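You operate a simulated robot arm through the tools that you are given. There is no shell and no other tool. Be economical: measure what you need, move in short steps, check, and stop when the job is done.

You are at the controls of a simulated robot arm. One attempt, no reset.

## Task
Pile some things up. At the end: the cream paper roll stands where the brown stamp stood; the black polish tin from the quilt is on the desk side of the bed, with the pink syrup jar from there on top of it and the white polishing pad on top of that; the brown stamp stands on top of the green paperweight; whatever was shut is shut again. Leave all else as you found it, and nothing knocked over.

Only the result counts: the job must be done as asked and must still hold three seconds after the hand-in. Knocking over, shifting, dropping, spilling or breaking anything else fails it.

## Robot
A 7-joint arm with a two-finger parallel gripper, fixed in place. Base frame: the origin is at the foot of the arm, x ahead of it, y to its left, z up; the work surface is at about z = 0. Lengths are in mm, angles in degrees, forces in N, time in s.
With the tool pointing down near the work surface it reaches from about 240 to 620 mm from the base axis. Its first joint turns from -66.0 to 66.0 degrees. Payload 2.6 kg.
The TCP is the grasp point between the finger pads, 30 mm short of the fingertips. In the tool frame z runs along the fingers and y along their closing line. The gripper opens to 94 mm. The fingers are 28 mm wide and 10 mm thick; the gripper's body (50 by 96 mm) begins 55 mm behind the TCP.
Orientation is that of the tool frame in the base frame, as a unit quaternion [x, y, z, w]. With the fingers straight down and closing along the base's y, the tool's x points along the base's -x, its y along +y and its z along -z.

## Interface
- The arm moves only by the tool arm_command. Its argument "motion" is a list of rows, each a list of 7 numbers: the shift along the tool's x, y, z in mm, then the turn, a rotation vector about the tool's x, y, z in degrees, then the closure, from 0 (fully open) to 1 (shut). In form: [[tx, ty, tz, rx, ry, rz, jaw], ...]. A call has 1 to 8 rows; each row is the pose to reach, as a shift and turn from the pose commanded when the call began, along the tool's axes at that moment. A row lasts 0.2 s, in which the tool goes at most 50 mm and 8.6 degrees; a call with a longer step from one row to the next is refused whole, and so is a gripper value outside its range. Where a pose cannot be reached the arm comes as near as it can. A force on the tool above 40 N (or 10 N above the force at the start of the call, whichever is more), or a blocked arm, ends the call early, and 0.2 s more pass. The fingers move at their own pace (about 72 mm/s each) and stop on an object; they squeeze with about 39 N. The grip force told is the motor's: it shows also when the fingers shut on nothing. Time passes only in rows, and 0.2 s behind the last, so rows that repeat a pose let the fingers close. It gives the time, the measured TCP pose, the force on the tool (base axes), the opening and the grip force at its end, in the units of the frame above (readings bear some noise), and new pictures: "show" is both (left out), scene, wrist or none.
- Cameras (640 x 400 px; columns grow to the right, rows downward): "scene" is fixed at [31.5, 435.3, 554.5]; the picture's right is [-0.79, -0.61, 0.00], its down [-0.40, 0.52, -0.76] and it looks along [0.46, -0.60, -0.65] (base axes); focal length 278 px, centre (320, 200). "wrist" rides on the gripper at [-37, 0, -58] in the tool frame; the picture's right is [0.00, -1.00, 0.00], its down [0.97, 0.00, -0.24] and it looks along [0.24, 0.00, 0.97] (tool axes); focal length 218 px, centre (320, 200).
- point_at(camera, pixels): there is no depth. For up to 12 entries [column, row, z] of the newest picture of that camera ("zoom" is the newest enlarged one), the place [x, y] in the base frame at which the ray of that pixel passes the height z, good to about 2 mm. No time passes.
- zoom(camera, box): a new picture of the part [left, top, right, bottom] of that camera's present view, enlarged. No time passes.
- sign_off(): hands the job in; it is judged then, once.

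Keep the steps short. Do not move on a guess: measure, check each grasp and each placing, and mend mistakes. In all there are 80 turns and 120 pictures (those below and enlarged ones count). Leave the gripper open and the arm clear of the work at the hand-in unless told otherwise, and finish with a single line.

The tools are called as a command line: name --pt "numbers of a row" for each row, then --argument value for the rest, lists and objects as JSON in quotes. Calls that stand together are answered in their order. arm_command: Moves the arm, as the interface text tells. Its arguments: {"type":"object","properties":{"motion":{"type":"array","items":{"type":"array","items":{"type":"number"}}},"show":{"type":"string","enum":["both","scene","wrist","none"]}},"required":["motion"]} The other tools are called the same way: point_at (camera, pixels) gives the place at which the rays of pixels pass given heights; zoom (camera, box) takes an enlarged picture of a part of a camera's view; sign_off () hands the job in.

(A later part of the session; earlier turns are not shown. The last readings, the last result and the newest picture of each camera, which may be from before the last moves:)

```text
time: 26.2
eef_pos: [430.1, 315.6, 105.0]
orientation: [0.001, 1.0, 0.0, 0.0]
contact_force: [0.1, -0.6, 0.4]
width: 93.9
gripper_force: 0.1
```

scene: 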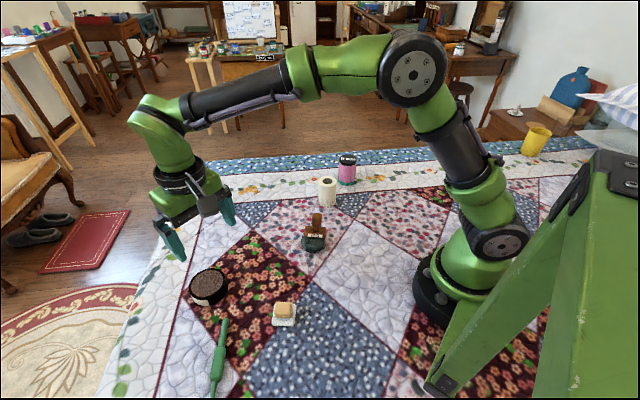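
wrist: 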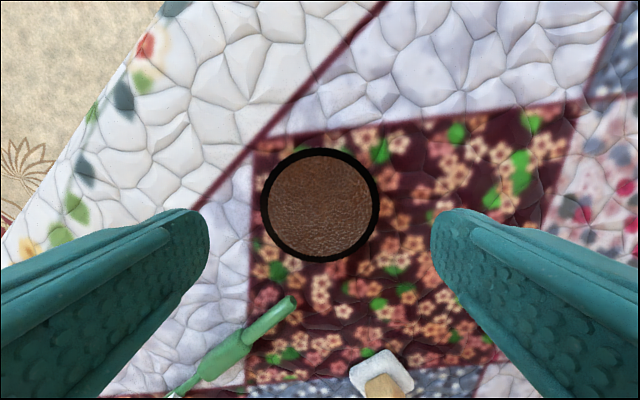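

It is centred (columns 260–380, row 205). I'll descend 68 mm to about z 36, slowing at the end.

arm_command --pt "0 0 25 0 0 0 0" --pt "0 0 45 0 0 0 0" --pt "0 0 58 0 0 0 0" --pt "0 0 67 0 0 0 0" --pt "0 0 67 0 0 0 0"

zoom --camera "scene" --box '[160, 240, 260, 320]'

```text
time: 27.4
eef_pos: [426.5, 312.2, 38.3]
orientation: [0.0, 1.0, 0.0, 0.0]
contact_force: [0.2, 0.0, -0.3]
width: 94.2
gripper_force: 0.1
```

scene: 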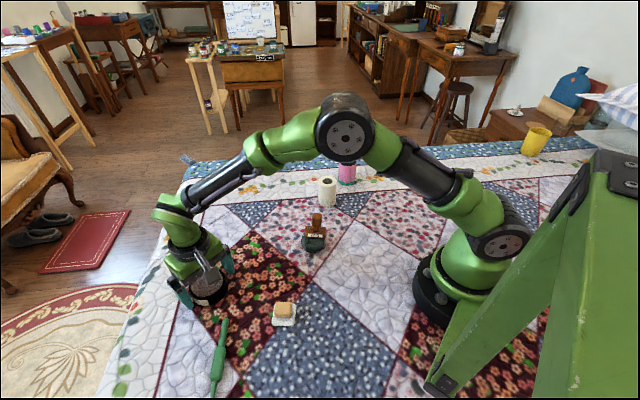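
wrist: 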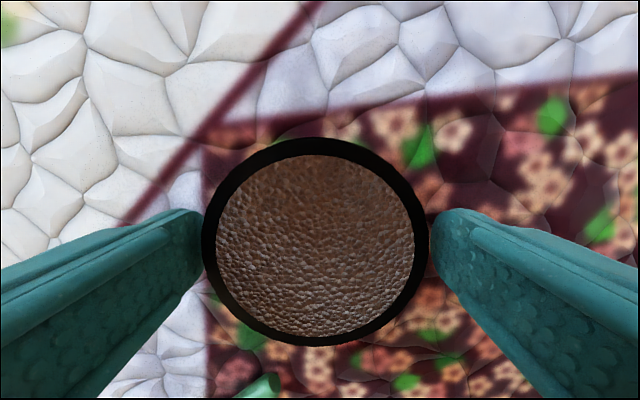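

```text
5.00 times, centred on (210, 280) of scene
```

zoom: 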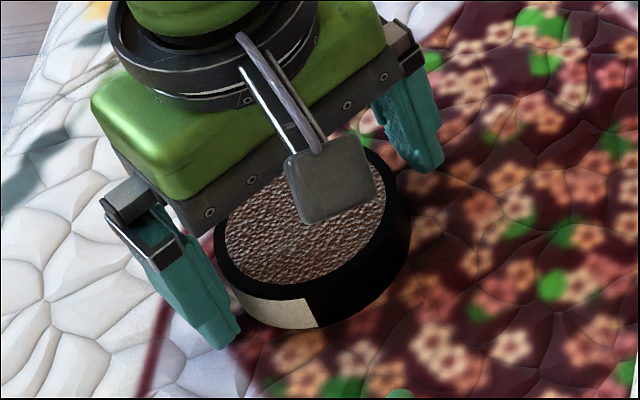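

The fingers straddle the tin well, so I'll close.

arm_command --pt "0 0 1 0 0 0 0.3" --pt "0 0 1 0 0 0 1" --pt "0 0 1 0 0 0 1" --pt "0 0 1 0 0 0 1" --show "wrist"

```text
time: 28.4
eef_pos: [426.5, 313.0, 37.5]
orientation: [-0.001, 1.0, 0.001, 0.0]
contact_force: [1.9, 3.5, 8.7]
width: 75.4
gripper_force: 39.3
```

wrist: 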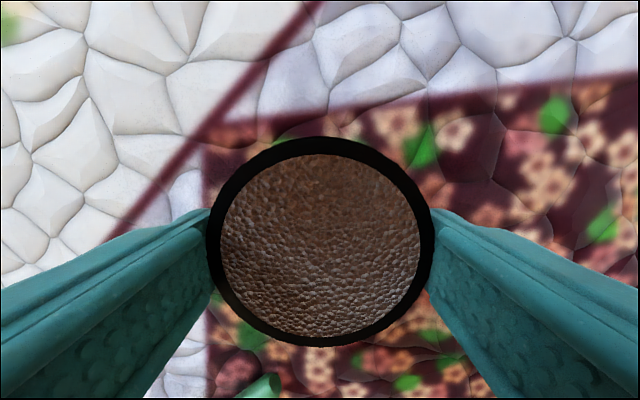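

The tin is gripped (75.4 mm). I'll lift 140 mm and check that it hangs level.

arm_command --pt "0 0 -10 0 0 0 1" --pt "0 0 -45 0 0 0 1" --pt "0 0 -90 0 0 0 1" --pt "0 0 -138 0 0 0 1" --pt "3.5 -23 -138 0 0 0 1" --pt "10 -68 -138 0 0 0 1" --pt "16.5 -113 -138 0 0 0 1" --pt "23 -158 -138 0 0 0 1"

```text
time: 30.2
eef_pos: [404.2, 155.5, 174.5]
orientation: [0.0, 1.0, 0.001, 0.0]
contact_force: [-0.7, -0.8, -4.6]
width: 75.0
gripper_force: 38.7
```

scene: 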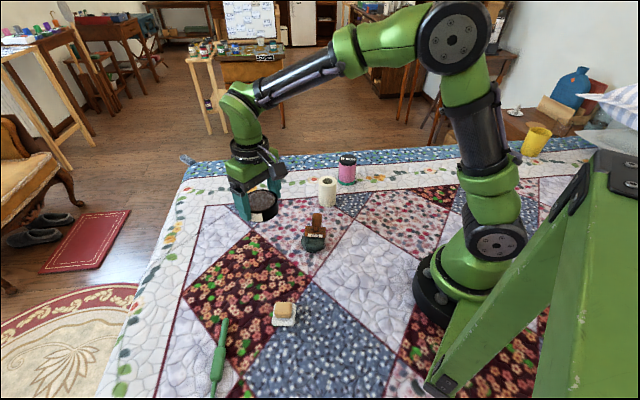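
wrist: 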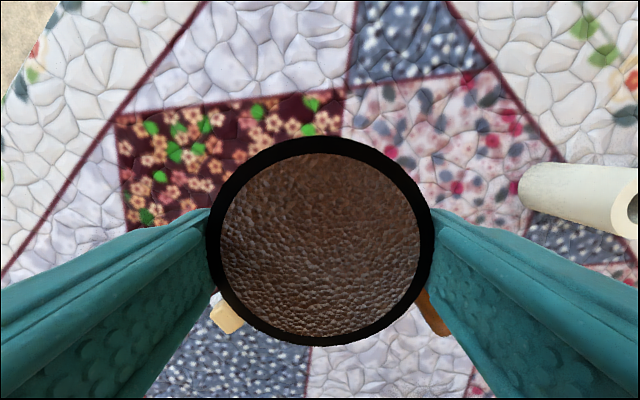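

The tin hangs level. I'll carry it on towards (341,−277) in the band, high above everything.

arm_command --pt "6.3 -43.2 0 0 0 0 1" --pt "12.6 -86.4 0 0 0 0 1" --pt "18.9 -129.6 0 0 0 0 1" --pt "25.2 -172.8 0 0 0 0 1" --pt "31.5 -216 0 0 0 0 1" --pt "37.8 -259 0 0 0 0 1" --pt "44.1 -302 0 0 0 0 1" --pt "50.4 -345.6 0 0 0 0 1" --show "wrist"

arm_command --pt "6.3 -43.2 0 0 0 0 1" --pt "12.6 -86.4 0 0 0 0 1" --pt "12.6 -86.4 0 0 0 0 1"

```text
time: 32.0
eef_pos: [349.9, -190.1, 172.5]
orientation: [-0.001, 1.0, 0.001, 0.0]
contact_force: [0.4, 0.2, -3.4]
width: 75.1
gripper_force: 38.4
```

wrist: 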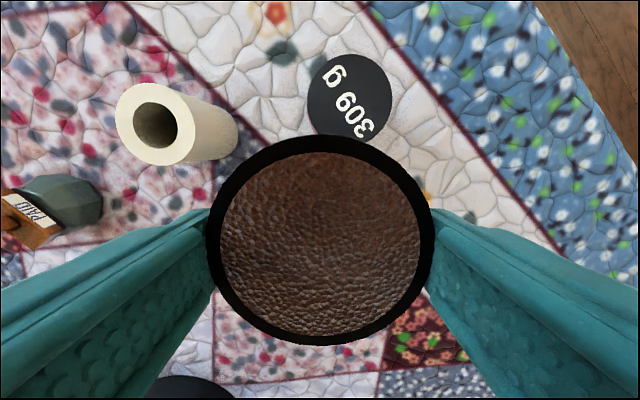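

```text
time: 32.8
eef_pos: [337.4, -276.3, 173.7]
orientation: [-0.001, 1.0, 0.0, 0.0]
contact_force: [0.7, 0.4, -3.6]
width: 74.9
gripper_force: 39.1
```

scene: 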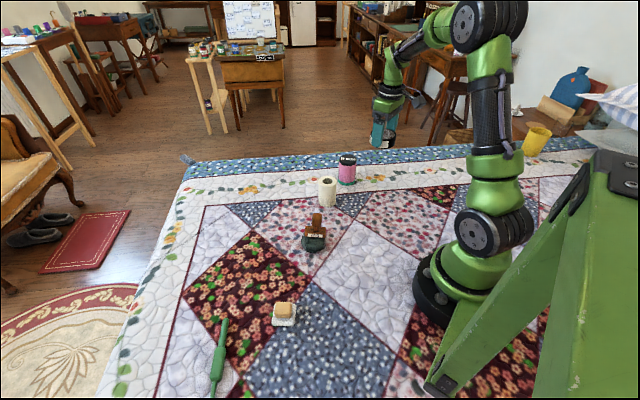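
wrist: 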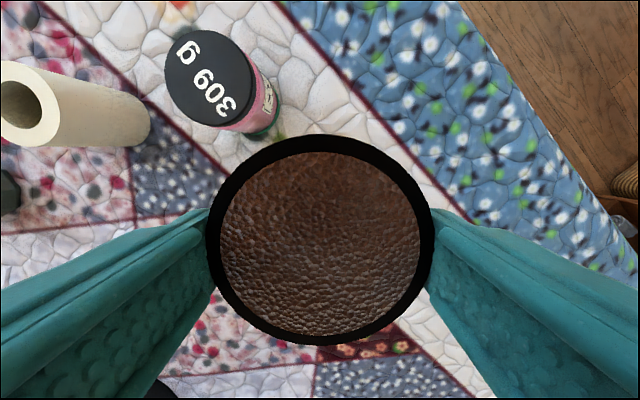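

The spot is clear and the jar is about 95 mm away. I'll lower the tin to just above the quilt.

arm_command --pt "0 0 40 0 0 0 1" --pt "0 0 80 0 0 0 1" --pt "0 0 110 0 0 0 1" --pt "0 0 127 0 0 0 1" --pt "0 0 132 0 0 0 1" --pt "0 0 134 0 0 0 1" --pt "0 0 135 0 0 0 1" --show "wrist"

```text
time: 34.4
eef_pos: [340.1, -276.6, 40.2]
orientation: [-0.001, 1.0, 0.0, 0.0]
contact_force: [0.0, 0.4, -3.7]
width: 74.9
gripper_force: 38.7
```

wrist: 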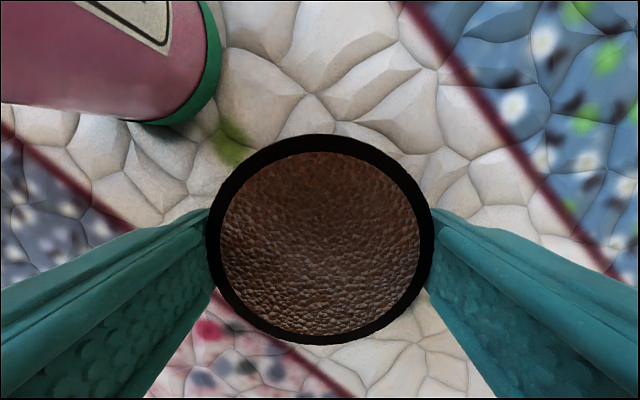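

arm_command --pt "0 0 1 0 0 0 1" --pt "0 0 2 0 0 0 1" --pt "0 0 3 0 0 0 1" --show "none"

```text
time: 35.2
eef_pos: [339.6, -277.2, 37.5]
orientation: [0.001, 1.0, -0.001, 0.001]
contact_force: [-6.5, 5.5, 17.7]
width: 75.0
gripper_force: 38.8
```

It is down (17.7 N). I'll ease up slightly, open, and rise.

arm_command --pt "0 0 -0.8 0 0 0 1" --pt "0 0 -0.8 0 0 0 0.5" --pt "0 0 -0.8 0 0 0 0" --pt "0 0 -0.8 0 0 0 0" --pt "0 0 -35 0 0 0 0" --pt "0 0 -80 0 0 0 0" --pt "0 0 -125 0 0 0 0" --pt "0 0 -165 0 0 0 0"

zoom --camera "scene" --box '[330, 140, 420, 200]'

```text
time: 37.0
eef_pos: [340.8, -277.3, 202.1]
orientation: [0.0, 1.0, 0.0, 0.0]
contact_force: [-0.5, -0.5, -0.4]
width: 94.0
gripper_force: 0.0
```

scene: 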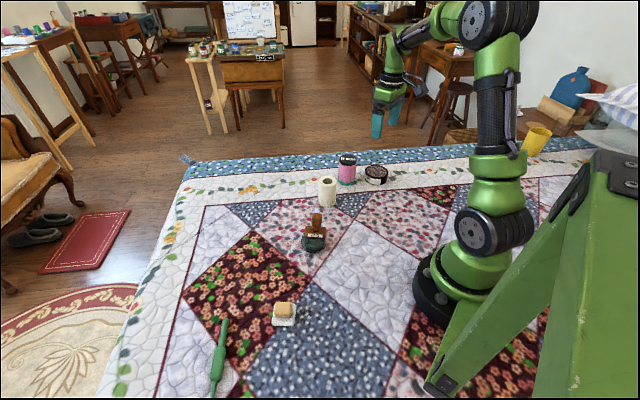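
wrist: 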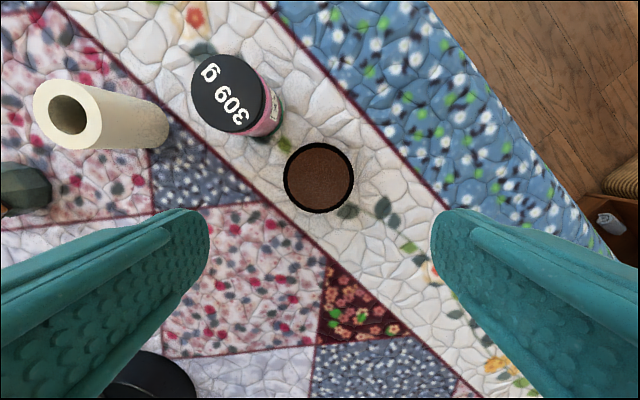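

```text
6.67 times, centred on (375, 170) of scene
```

zoom: 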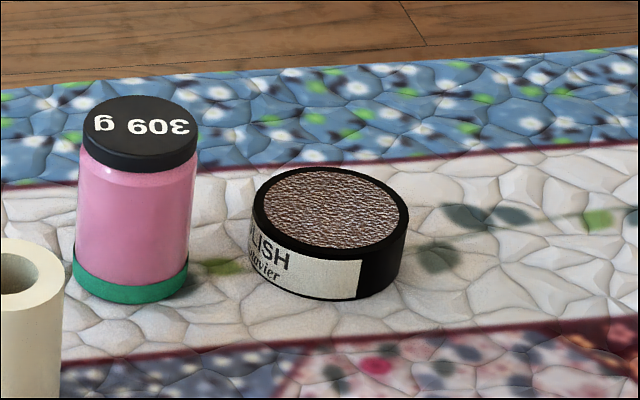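

The tin stands flat in the band. Now I'll measure the jar and the tin precisely.

point_at --camera "scene" --pixels '[[346.7, 180.2, 0], [348, 158.3, 80], [348, 158.3, 90], [348, 158.3, 100], [338.0, 178.7, 5], [355.3, 178.7, 5]]'

point_at --camera "wrist" --pixels '[[228, 92, 70], [228, 92, 80], [228, 92, 90], [228, 92, 100], [319, 177, 25], [283, 177, 25], [355, 177, 25]]'

```text
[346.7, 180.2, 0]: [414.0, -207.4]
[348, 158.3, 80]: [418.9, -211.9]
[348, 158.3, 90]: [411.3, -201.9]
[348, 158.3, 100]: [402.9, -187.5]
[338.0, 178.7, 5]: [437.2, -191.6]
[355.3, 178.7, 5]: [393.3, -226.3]
```

```text
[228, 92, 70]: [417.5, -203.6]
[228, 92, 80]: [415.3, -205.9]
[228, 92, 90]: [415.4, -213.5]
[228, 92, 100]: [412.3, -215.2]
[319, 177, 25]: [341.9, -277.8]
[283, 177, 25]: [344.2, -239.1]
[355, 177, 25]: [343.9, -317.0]
```

The jar is centred near (415,−208), about 84 mm tall and 57 mm across. I'll move above it at z≈140 and check centring.

arm_command --pt "-30 28 0 0 0 0 0" --pt "-60 56 0 0 0 0 0" --pt "-74 69.5 20 0 0 0 0" --pt "-74 69.5 60 0 0 0 0" --pt "-74 69.5 60 0 0 0 0" --show "wrist"

```text
time: 38.2
eef_pos: [414.7, -209.4, 138.7]
orientation: [0.0, 1.0, 0.0, 0.0]
contact_force: [0.1, 0.6, 0.2]
width: 93.7
gripper_force: 0.0
```

wrist: 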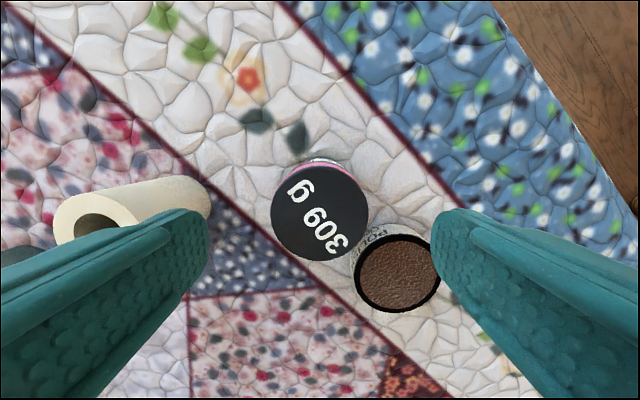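

The jar lid is centred (column 319). I'll shift 1.5 mm and descend to z≈48.

arm_command --pt "-1.5 0 30 0 0 0 0" --pt "-1.5 0 60 0 0 0 0" --pt "-1.5 0 80 0 0 0 0" --pt "-1.5 0 90 0 0 0 0" --pt "-1.5 0 90 0 0 0 0"

zoom --camera "scene" --box '[310, 130, 410, 210]'

```text
time: 39.4
eef_pos: [416.5, -210.0, 52.0]
orientation: [0.001, 1.0, 0.0, 0.0]
contact_force: [-0.2, 0.5, -0.3]
width: 93.9
gripper_force: 0.2
```

scene: 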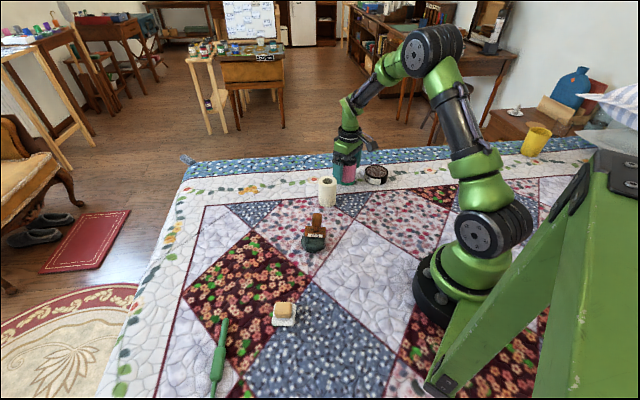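
wrist: 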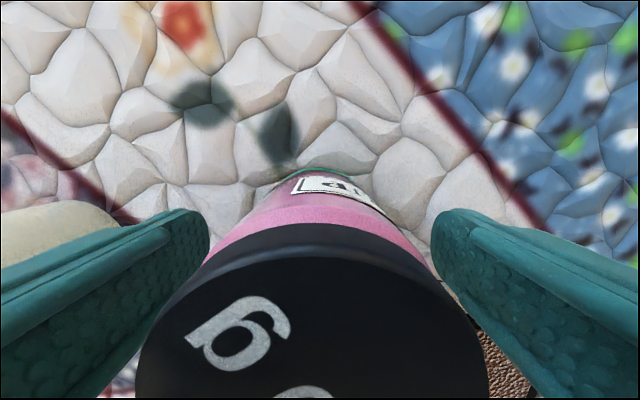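

```text
5.00 times, centred on (360, 170) of scene
```

zoom: 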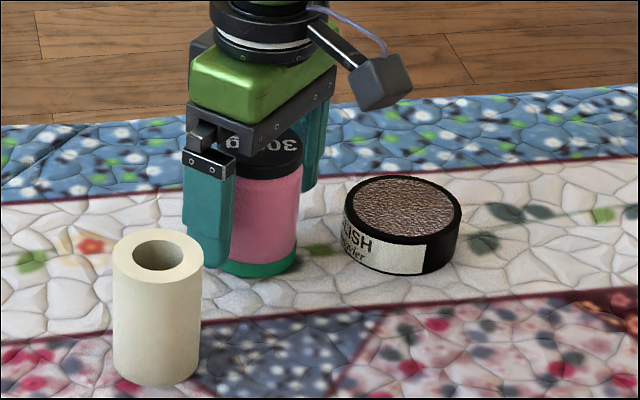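

The jar is between the fingers, so I'll close.

arm_command --pt "0 0 3 0 0 0 0.3" --pt "0 0 3 0 0 0 1" --pt "0 0 3 0 0 0 1" --pt "0 0 3 0 0 0 1" --pt "0 0 3 0 0 0 1" --show "wrist"

```text
time: 40.6
eef_pos: [415.1, -208.8, 48.5]
orientation: [0.0, 1.0, -0.001, 0.0]
contact_force: [-0.8, 0.9, 0.3]
width: 55.4
gripper_force: 39.2
```

wrist: 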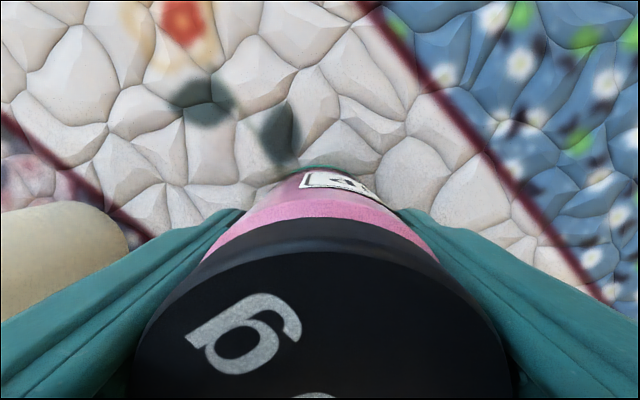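

The jar is gripped (55.4 mm). I'll lift 60 mm and move over the tin at (342,−277).

arm_command --pt "0 0 -25 0 0 0 1" --pt "0 0 -60 0 0 0 1" --pt "24 -23 -60 0 0 0 1" --pt "48 -46 -60 0 0 0 1" --pt "72 -68.5 -60 0 0 0 1" --pt "72 -68.5 -60 0 0 0 1"

zoom --camera "scene" --box '[320, 120, 430, 208]'

```text
time: 42.0
eef_pos: [341.3, -273.8, 107.1]
orientation: [0.001, 1.0, 0.0, 0.0]
contact_force: [0.8, -0.5, -2.7]
width: 55.0
gripper_force: 39.0
```

scene: 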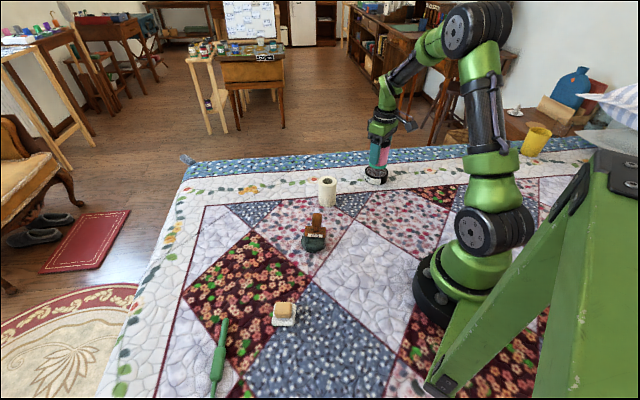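
wrist: 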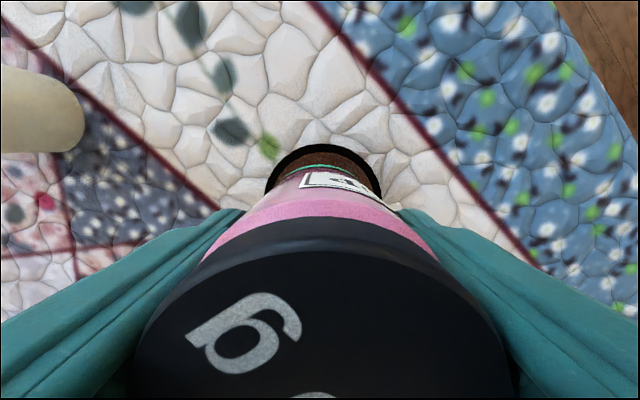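

```text
4.55 times, centred on (375, 164) of scene
```

zoom: 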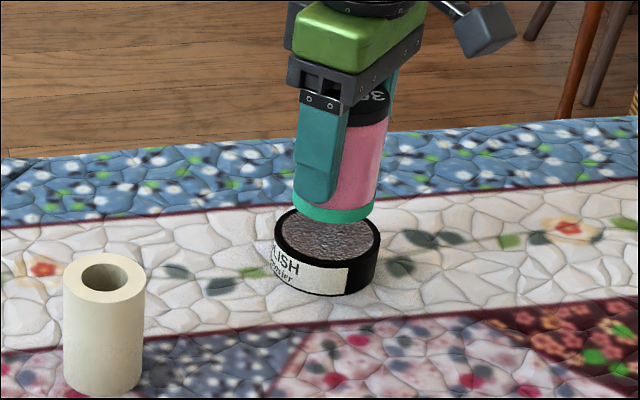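

The jar is above the tin and off by about 2 mm in y. I'll correct that and lower to about 5 mm above the tin's top.

arm_command --pt "0 -2 10 0 0 0 1" --pt "0 -2 20 0 0 0 1" --pt "0 -2 26 0 0 0 1" --pt "0 -2 28 0 0 0 1" --pt "0 -2 29 0 0 0 1" --pt "0 -2 29 0 0 0 1" --show "none"

zoom --camera "scene" --box '[340, 140, 410, 200]'

```text
time: 43.4
eef_pos: [343.5, -278.5, 78.8]
orientation: [0.0, 1.0, 0.0, 0.0]
contact_force: [0.4, 0.7, -1.2]
width: 54.9
gripper_force: 38.9
```

```text
6.67 times, centred on (375, 170) of scene
```

zoom: 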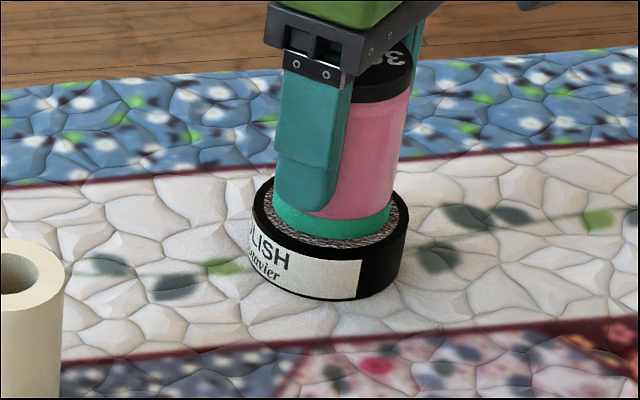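

It is nearly touching. I'll lower in 1 mm steps.

arm_command --pt "0 0 1 0 0 0 1" --pt "0 0 2 0 0 0 1" --pt "0 0 3 0 0 0 1" --pt "0 0 3 0 0 0 1" --show "none"

```text
time: 44.4
eef_pos: [343.6, -278.5, 78.7]
orientation: [0.0, 1.0, -0.001, 0.0]
contact_force: [-8.2, 4.8, 28.7]
width: 55.3
gripper_force: 39.1
```

Contact reads 28.7 N. I'll ease up to unload.

arm_command --pt "0 0 -1 0 0 0 1" --pt "0 0 -2 0 0 0 1" --pt "0 0 -2 0 0 0 1" --show "none"

```text
time: 45.2
eef_pos: [342.1, -277.1, 78.0]
orientation: [0.0, 1.0, 0.0, -0.002]
contact_force: [1.7, -1.0, 0.7]
width: 54.9
gripper_force: 39.1
```

The force is about zero, so the jar is resting. I'll open and rise.

arm_command --pt "0 0 0.4 0 0 0 0.8" --pt "0 0 0.4 0 0 0 0.4" --pt "0 0 0.4 0 0 0 0" --pt "0 0 0 0 0 0 0" --pt "0 0 -30 0 0 0 0" --pt "0 0 -70 0 0 0 0" --pt "0 0 -115 0 0 0 0" --pt "0 0 -115 0 0 0 0"

zoom --camera "scene" --box '[340, 130, 420, 200]'

```text
time: 47.0
eef_pos: [339.6, -277.5, 194.1]
orientation: [0.0, 1.0, 0.0, 0.0]
contact_force: [-0.6, 0.1, 0.2]
width: 94.0
gripper_force: 0.2
```

scene: 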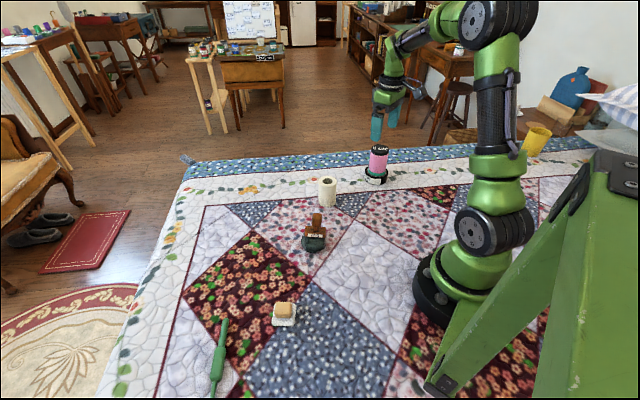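
wrist: 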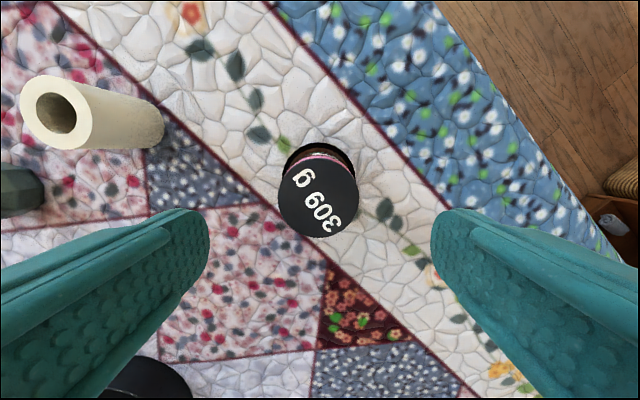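

```text
5.71 times, centred on (380, 165) of scene
```

zoom: 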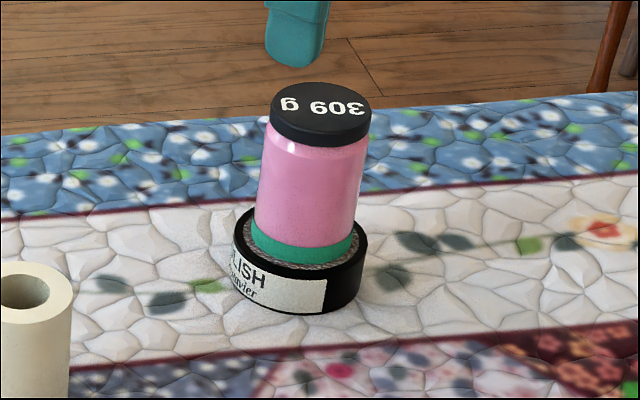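

The jar stands upright and centred on the tin. I'll measure the lid centre and travel high towards the pad near (255,258).

point_at --camera "wrist" --pixels '[[318, 197, 110], [318, 197, 115], [278, 197, 113], [358, 197, 113]]'

arm_command --pt "2 0 -10 0 0 0 0" --pt "4 46 -10 0 0 0 0" --pt "6 92 -10 0 0 0 0" --pt "8 138 -10 0 0 0 0" --pt "10 184 -10 0 0 0 0" --pt "12 230 -10 0 0 0 0" --pt "14 276 -10 0 0 0 0" --pt "16 322 -10 0 0 0 0" --show "none"

arm_command --pt "10 46 0 0 0 0 0" --pt "20 92 0 0 0 0 0" --pt "30 138 0 0 0 0 0" --pt "42 180 0 0 0 0 0" --pt "55 212 0 0 0 0 0" --pt "55 212 0 0 0 0 0"

```text
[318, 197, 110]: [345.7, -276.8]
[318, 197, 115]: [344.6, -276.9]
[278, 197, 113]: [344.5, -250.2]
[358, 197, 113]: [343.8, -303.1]
```

```text
time: 48.8
eef_pos: [322.9, 41.5, 202.4]
orientation: [0.001, 1.0, 0.001, 0.0]
contact_force: [-0.1, 0.0, -0.1]
width: 93.9
gripper_force: 0.0
```

```text
time: 50.2
eef_pos: [270.4, 258.1, 203.4]
orientation: [0.0, 1.0, 0.0, 0.0]
contact_force: [0.1, -0.2, 0.0]
width: 93.8
gripper_force: 0.1
```

scene: 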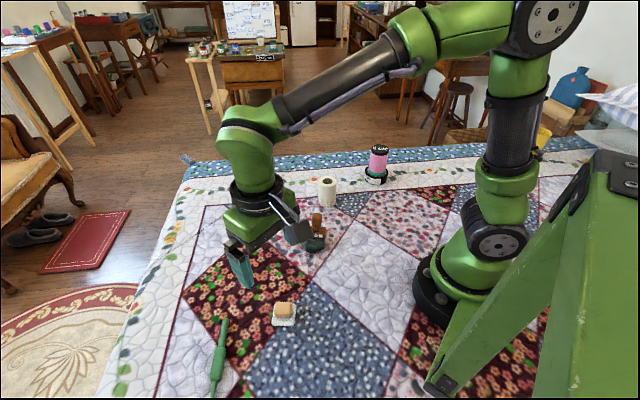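
wrist: 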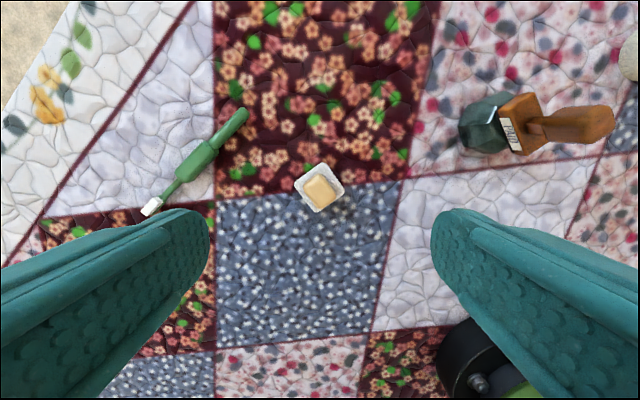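

zoom --camera "wrist" --box '[280, 145, 360, 225]'

zoom --camera "wrist" --box '[430, 60, 640, 190]'

```text
5.00 times, centred on (320, 185) of wrist
```

zoom: 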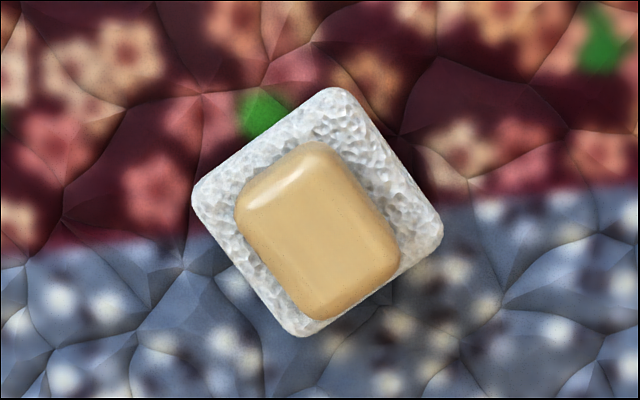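

```text
3.05 times, centred on (535, 125) of wrist
```

zoom: 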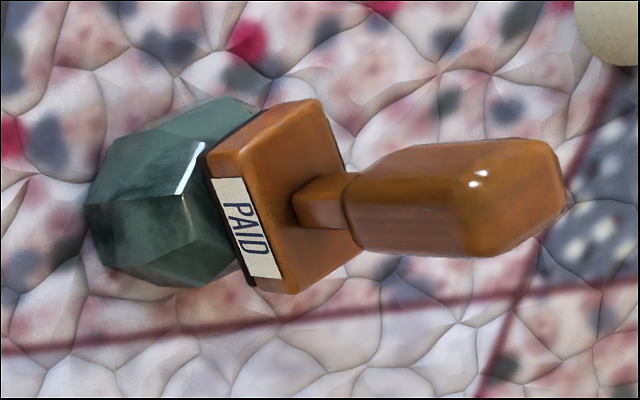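

The tan block is exactly centred and squared on the pad, so it is its grip. Its narrow way runs along about 128°. I'll measure it, then turn 38.5° and come down to take a closer look.

point_at --camera "wrist" --pixels '[[319.6, 187.6, 8], [319.6, 191, 22], [319.6, 191, 28], [295, 184, 8], [322, 162.5, 8], [344, 190, 8], [316, 212, 8], [304, 186, 25], [322, 174, 25], [335, 195, 25], [321, 208, 25]]'

```text
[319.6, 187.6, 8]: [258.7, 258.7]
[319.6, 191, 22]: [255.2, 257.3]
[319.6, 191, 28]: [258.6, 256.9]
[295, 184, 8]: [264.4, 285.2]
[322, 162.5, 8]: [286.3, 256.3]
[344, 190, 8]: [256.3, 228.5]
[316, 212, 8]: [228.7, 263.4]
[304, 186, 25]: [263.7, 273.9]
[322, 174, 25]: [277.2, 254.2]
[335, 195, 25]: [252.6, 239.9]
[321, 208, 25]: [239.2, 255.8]
```

arm_command --pt "3 0 10 0 0 -8 0" --pt "6 0 30 0 0 -16 0" --pt "9 0 55 0 0 -24 0" --pt "12 0 80 0 0 -32 0" --pt "12 0 110 0 0 -40 0" --pt "12 0 110 0 0 -40 0"

zoom --camera "wrist" --box '[240, 130, 400, 270]'

```text
time: 51.6
eef_pos: [258.9, 258.1, 94.4]
orientation: [-0.344, 0.939, 0.0, 0.0]
contact_force: [0.0, 0.1, 0.2]
width: 93.9
gripper_force: 0.0
```

scene: 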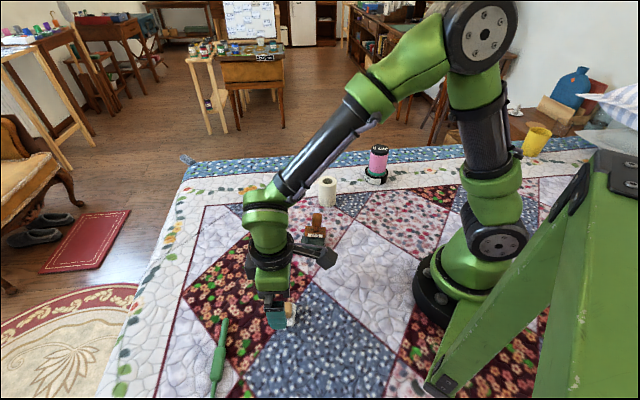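
wrist: 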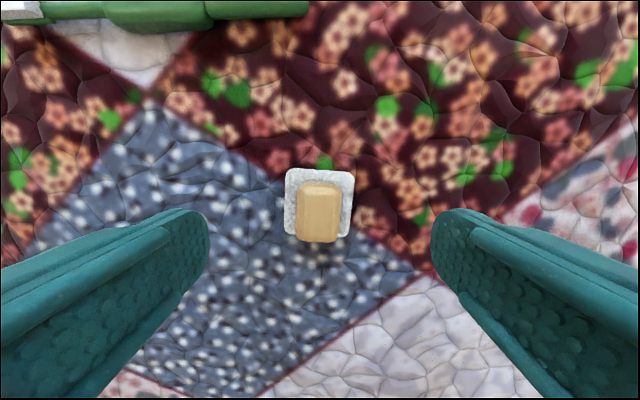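

```text
2.86 times, centred on (320, 200) of wrist
```

zoom: 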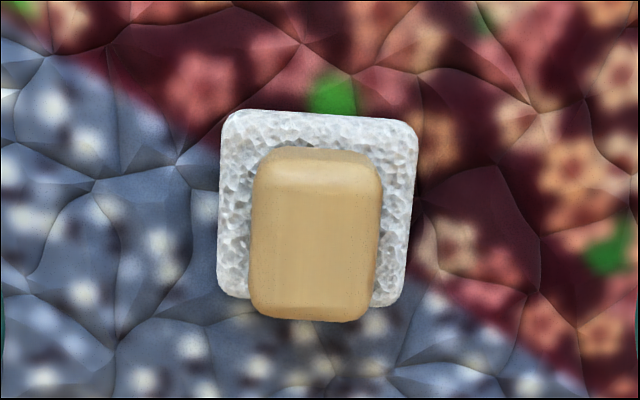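

The pad is centred and needs about a 3.5° turn back. The grip's top is near z 30. I'll turn and descend to z≈47, so the tips are around z 17, and look.

arm_command --pt "0 0.5 15 0 0 1.7 0" --pt "0 0.5 30 0 0 3.4 0" --pt "0 0.5 42 0 0 3.4 0.2" --pt "0 0.5 47 0 0 3.4 0.35" --pt "0 0.5 47 0 0 3.4 0.4"

zoom --camera "scene" --box '[255, 280, 325, 336]'

```text
time: 52.8
eef_pos: [260.9, 257.8, 47.3]
orientation: [-0.314, 0.95, -0.001, 0.0]
contact_force: [0.3, -0.7, 0.4]
width: 56.4
gripper_force: 0.1
```

scene: 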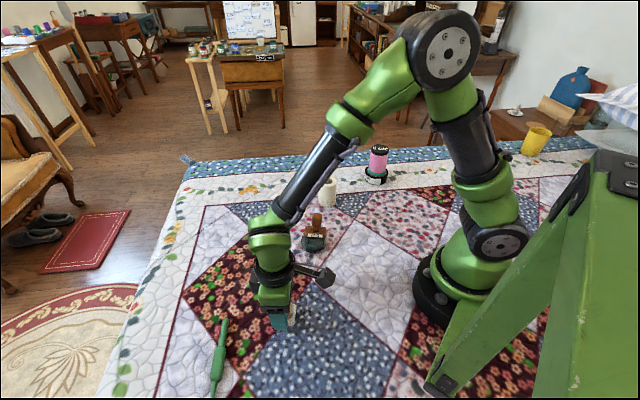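
wrist: 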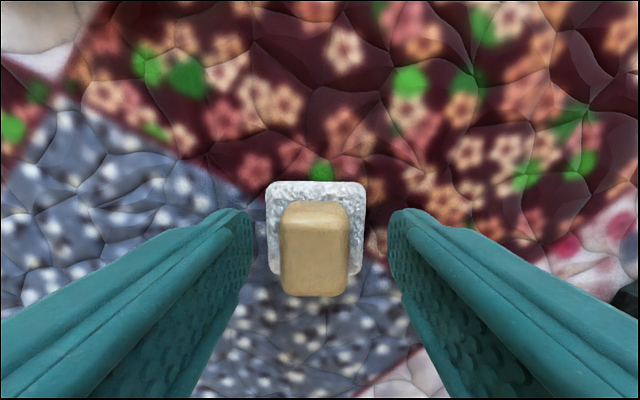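

```text
7.14 times, centred on (290, 308) of scene
```

zoom: 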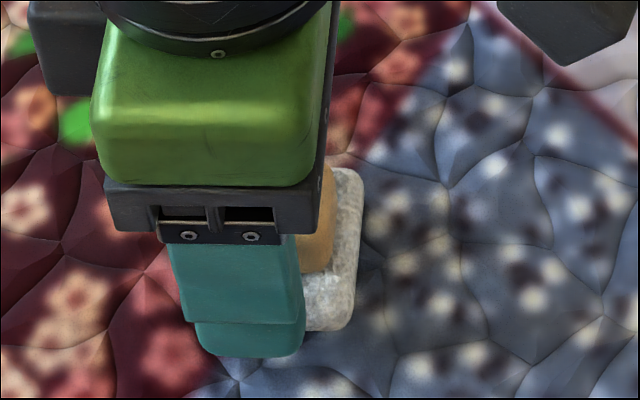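

Aligned. I'll shift 2 mm, lower 3 mm and close on the grip.

arm_command --pt "2 0 2 0 0 0 0.4" --pt "2 0 3 0 0 0 0.6" --pt "2 0 3 0 0 0 1" --pt "2 0 3 0 0 0 1" --pt "2 0 3 0 0 0 1" --show "wrist"

```text
time: 54.0
eef_pos: [258.7, 255.8, 43.6]
orientation: [-0.314, 0.95, 0.0, 0.0]
contact_force: [-0.6, -0.2, 2.2]
width: 24.4
gripper_force: 38.7
```

wrist: 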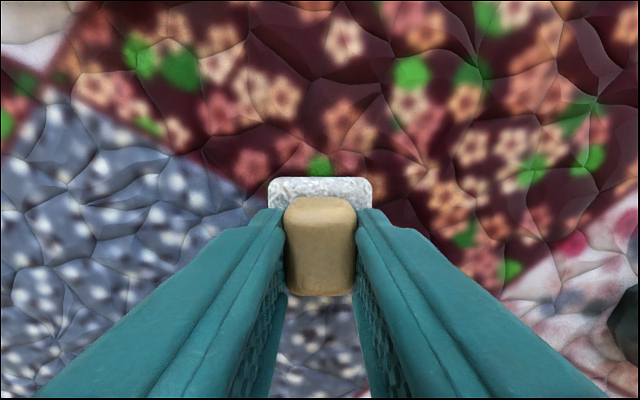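

I'm holding the grip (24.4 mm). I'll lift 40 mm and check that the pad comes with it.

arm_command --pt "0 0 -10 0 0 0 1" --pt "0 0 -40 0 0 0 1" --pt "0 0 -40 0 0 0 1"

zoom --camera "scene" --box '[245, 270, 325, 334]'

```text
time: 54.8
eef_pos: [260.3, 255.5, 83.2]
orientation: [-0.314, 0.949, 0.0, -0.001]
contact_force: [-0.1, 0.9, 0.3]
width: 24.4
gripper_force: 39.0
```

scene: 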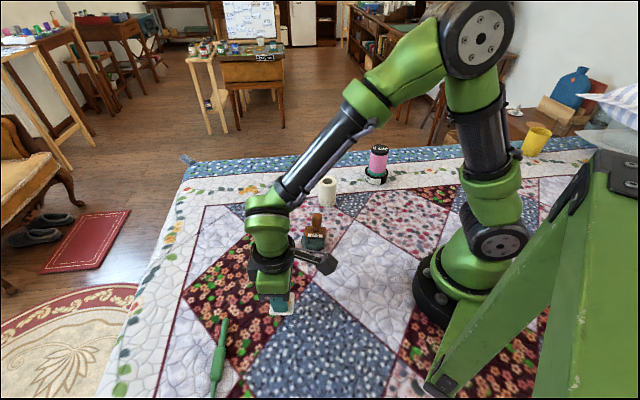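
wrist: 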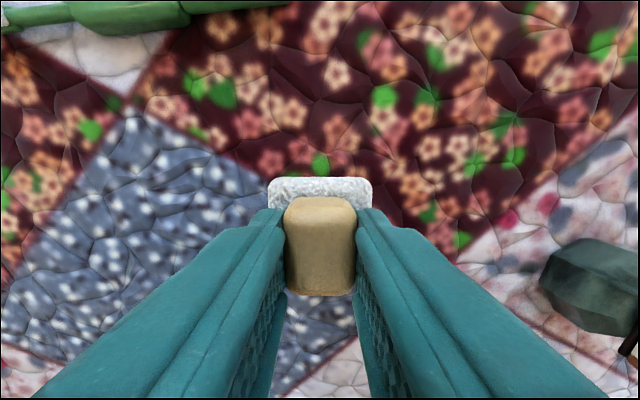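

```text
6.25 times, centred on (285, 302) of scene
```

zoom: 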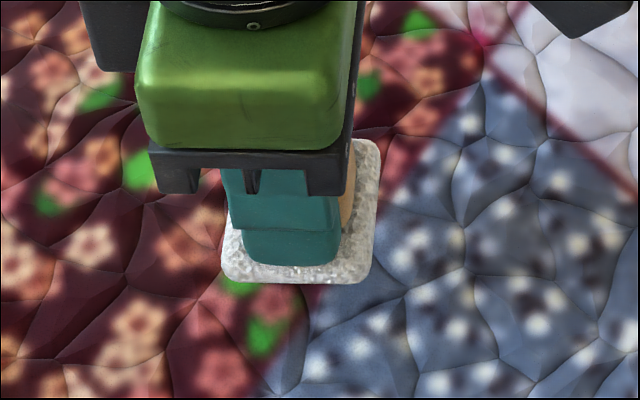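

The pad came up in one piece. I'll raise it to z≈218 and swing towards the jar, turning back to yaw 0.

arm_command --pt "0 0 -45 0 0 0 1" --pt "0 0 -90 0 0 0 1" --pt "0 0 -135 0 0 0 1" --pt "15.7 -42.1 -135 0 0 7.3 1" --pt "31.4 -84.2 -135 0 0 14.6 1" --pt "47 -126.2 -135 0 0 22 1" --pt "62.7 -168.3 -135 0 0 29.3 1" --pt "78.4 -210.4 -135 0 0 36.6 1" --show "scene"

```text
time: 56.6
eef_pos: [319.2, 41.2, 219.2]
orientation: [0.002, 1.0, -0.001, 0.0]
contact_force: [1.0, -0.3, -0.7]
width: 24.6
gripper_force: 39.0
```

scene: 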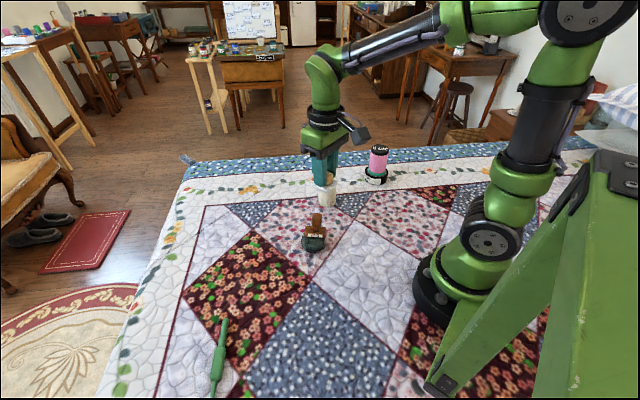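

arm_command --pt "-3 -40 0 0 0 0 1" --pt "-6 -80 0 0 0 0 1" --pt "-9 -120 0 0 0 0 1" --pt "-12 -160 0 0 0 0 1" --pt "-15 -200 0 0 0 0 1" --pt "-18 -240 0 0 0 0 1" --pt "-21 -280 0 0 0 0 1" --pt "-24 -318 0 0 0 0 1"

zoom --camera "scene" --box '[330, 90, 430, 190]'

```text
time: 58.4
eef_pos: [346.2, -279.4, 217.5]
orientation: [-0.001, 1.0, 0.0, 0.0]
contact_force: [-0.3, 0.8, -0.3]
width: 24.7
gripper_force: 38.9
```

scene: 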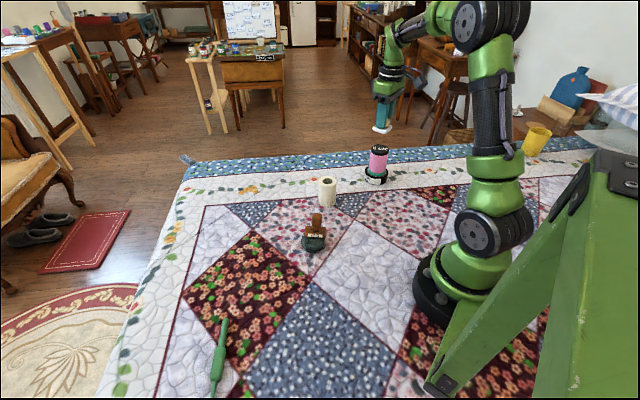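
wrist: 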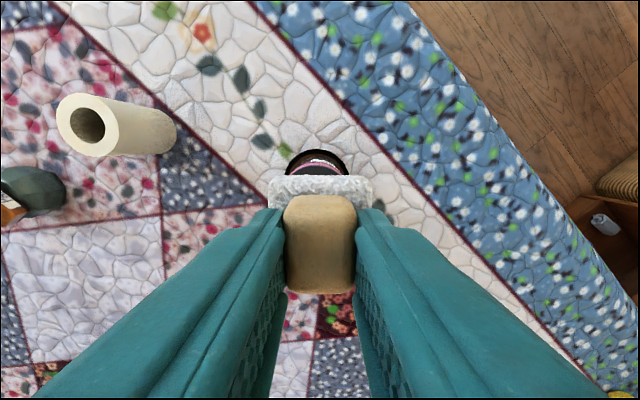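

```text
4.00 times, centred on (380, 140) of scene
```

zoom: 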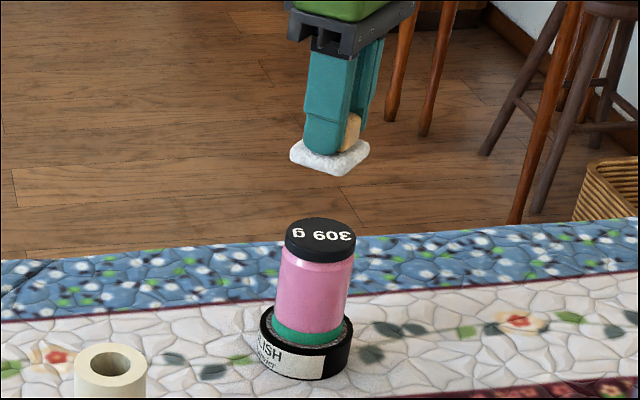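

The pad is high over the jar. The tin shows at column 316, so I'm about 3–4 mm off in y. I'll correct and lower to about 15 mm above the lid.

arm_command --pt "1 3 15 0 0 0 1" --pt "1 3 35 0 0 0 1" --pt "1 3 44 0 0 0 1" --pt "1 3 44 0 0 0 1"

zoom --camera "scene" --box '[340, 110, 420, 190]'

zoom --camera "wrist" --box '[250, 130, 390, 230]'

```text
time: 59.4
eef_pos: [345.6, -276.7, 174.1]
orientation: [0.0, 1.0, 0.0, 0.0]
contact_force: [-0.1, 0.9, -0.8]
width: 24.8
gripper_force: 39.3
```

scene: 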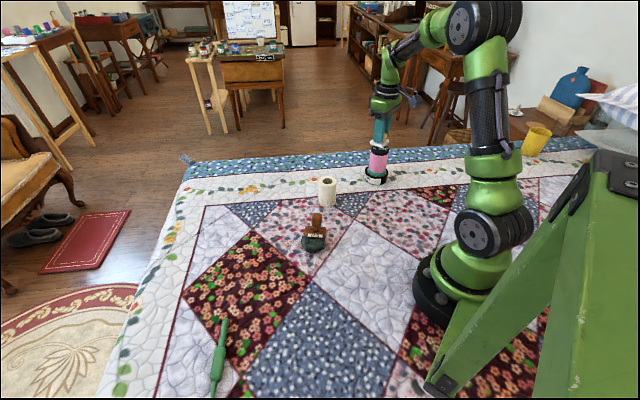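
wrist: 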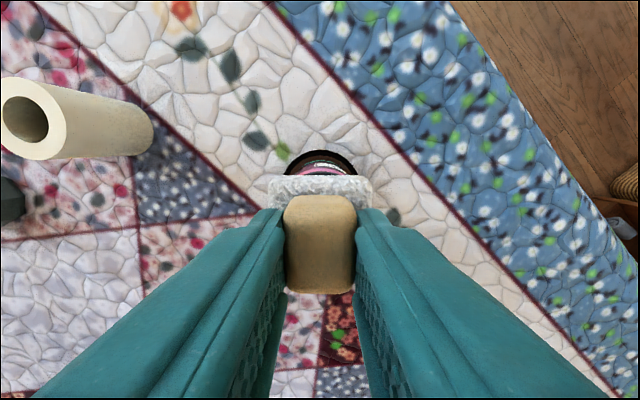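

```text
5.00 times, centred on (380, 150) of scene
```

zoom: 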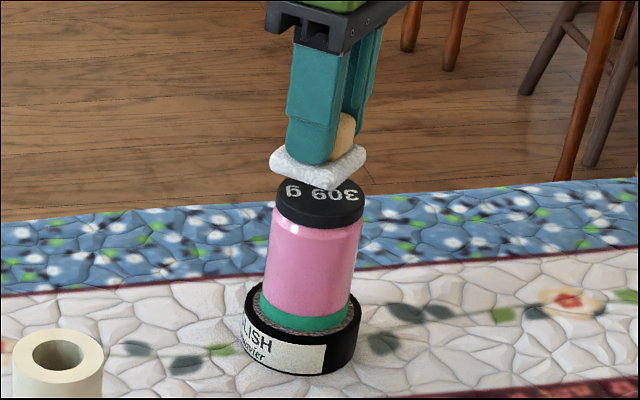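

```text
4.00 times, centred on (320, 180) of wrist
```

zoom: 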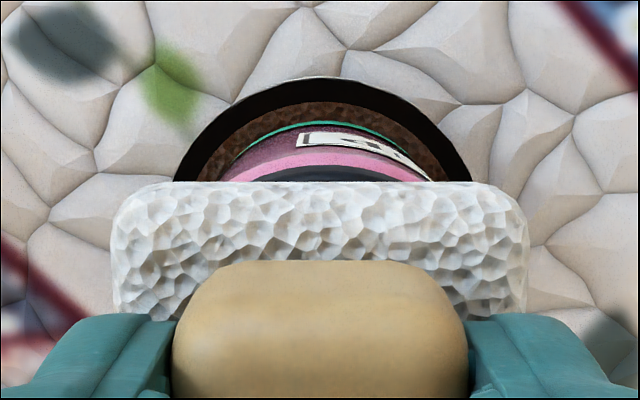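

It is well centred in y, but the pad looks about 4–5 mm too far forward in x. I'll shift 4.5 mm towards the base, lower 8 mm, and check again.

arm_command --pt "4.5 -0.5 3 0 0 0 1" --pt "4.5 -0.5 8 0 0 0 1" --pt "4.5 -0.5 8 0 0 0 1" --show "none"

zoom --camera "scene" --box '[355, 125, 405, 185]'

zoom --camera "wrist" --box '[250, 130, 390, 230]'

```text
time: 60.2
eef_pos: [339.8, -276.8, 165.2]
orientation: [-0.001, 1.0, 0.0, 0.0]
contact_force: [-0.8, -0.5, -0.8]
width: 24.7
gripper_force: 39.1
```

```text
6.67 times, centred on (380, 155) of scene
```

zoom: 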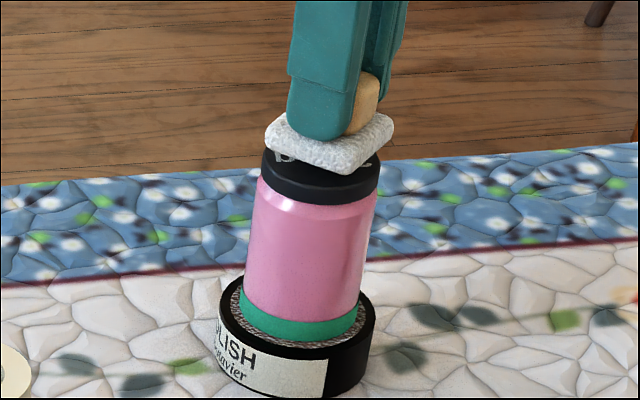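

```text
4.00 times, centred on (320, 180) of wrist
```

zoom: 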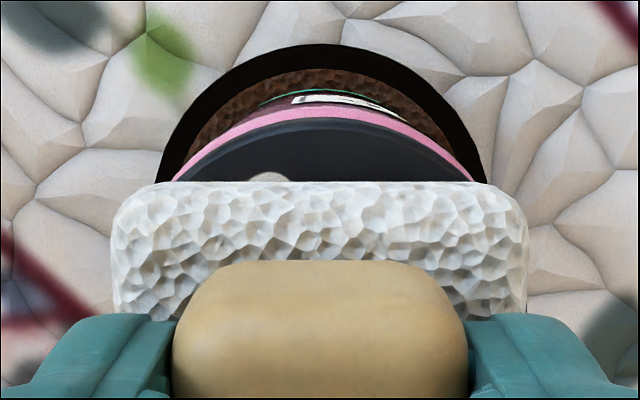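

The pad is now within about 2 mm of the lid's centre. I'll lower 6 mm, then go in small steps to contact.

arm_command --pt "1 -0.5 3 0 0 0 1" --pt "1 -0.5 5 0 0 0 1" --pt "1 -0.5 6 0 0 0 1" --pt "1 -0.5 6 0 0 0 1" --show "none"

arm_command --pt "0 0 0.7 0 0 0 1" --pt "0 0 1.4 0 0 0 1" --pt "0 0 1.4 0 0 0 1" --show "none"

zoom --camera "scene" --box '[355, 125, 405, 185]'

```text
time: 61.2
eef_pos: [339.0, -275.9, 160.8]
orientation: [0.0, 1.0, 0.001, -0.001]
contact_force: [-0.5, 0.6, -0.2]
width: 24.6
gripper_force: 39.5
```

```text
time: 62.0
eef_pos: [337.8, -274.8, 159.5]
orientation: [0.0, 1.0, 0.0, 0.0]
contact_force: [0.1, 0.3, 1.0]
width: 24.6
gripper_force: 39.1
```

```text
6.67 times, centred on (380, 155) of scene
```

zoom: 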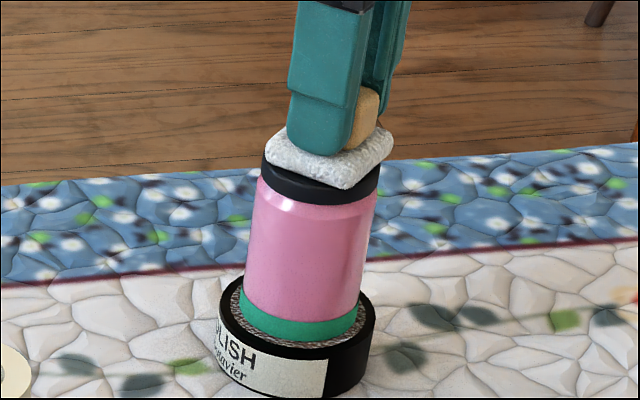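

The pad is almost on the lid. A little lower.

arm_command --pt "-1 0.5 0.7 0 0 0 1" --pt "-1 0.5 1.2 0 0 0 1" --pt "-1 0.5 1.2 0 0 0 1" --show "none"

```text
time: 62.8
eef_pos: [339.7, -276.4, 159.1]
orientation: [0.0, 1.0, -0.001, 0.001]
contact_force: [-4.2, 0.1, 12.1]
width: 24.6
gripper_force: 38.3
```

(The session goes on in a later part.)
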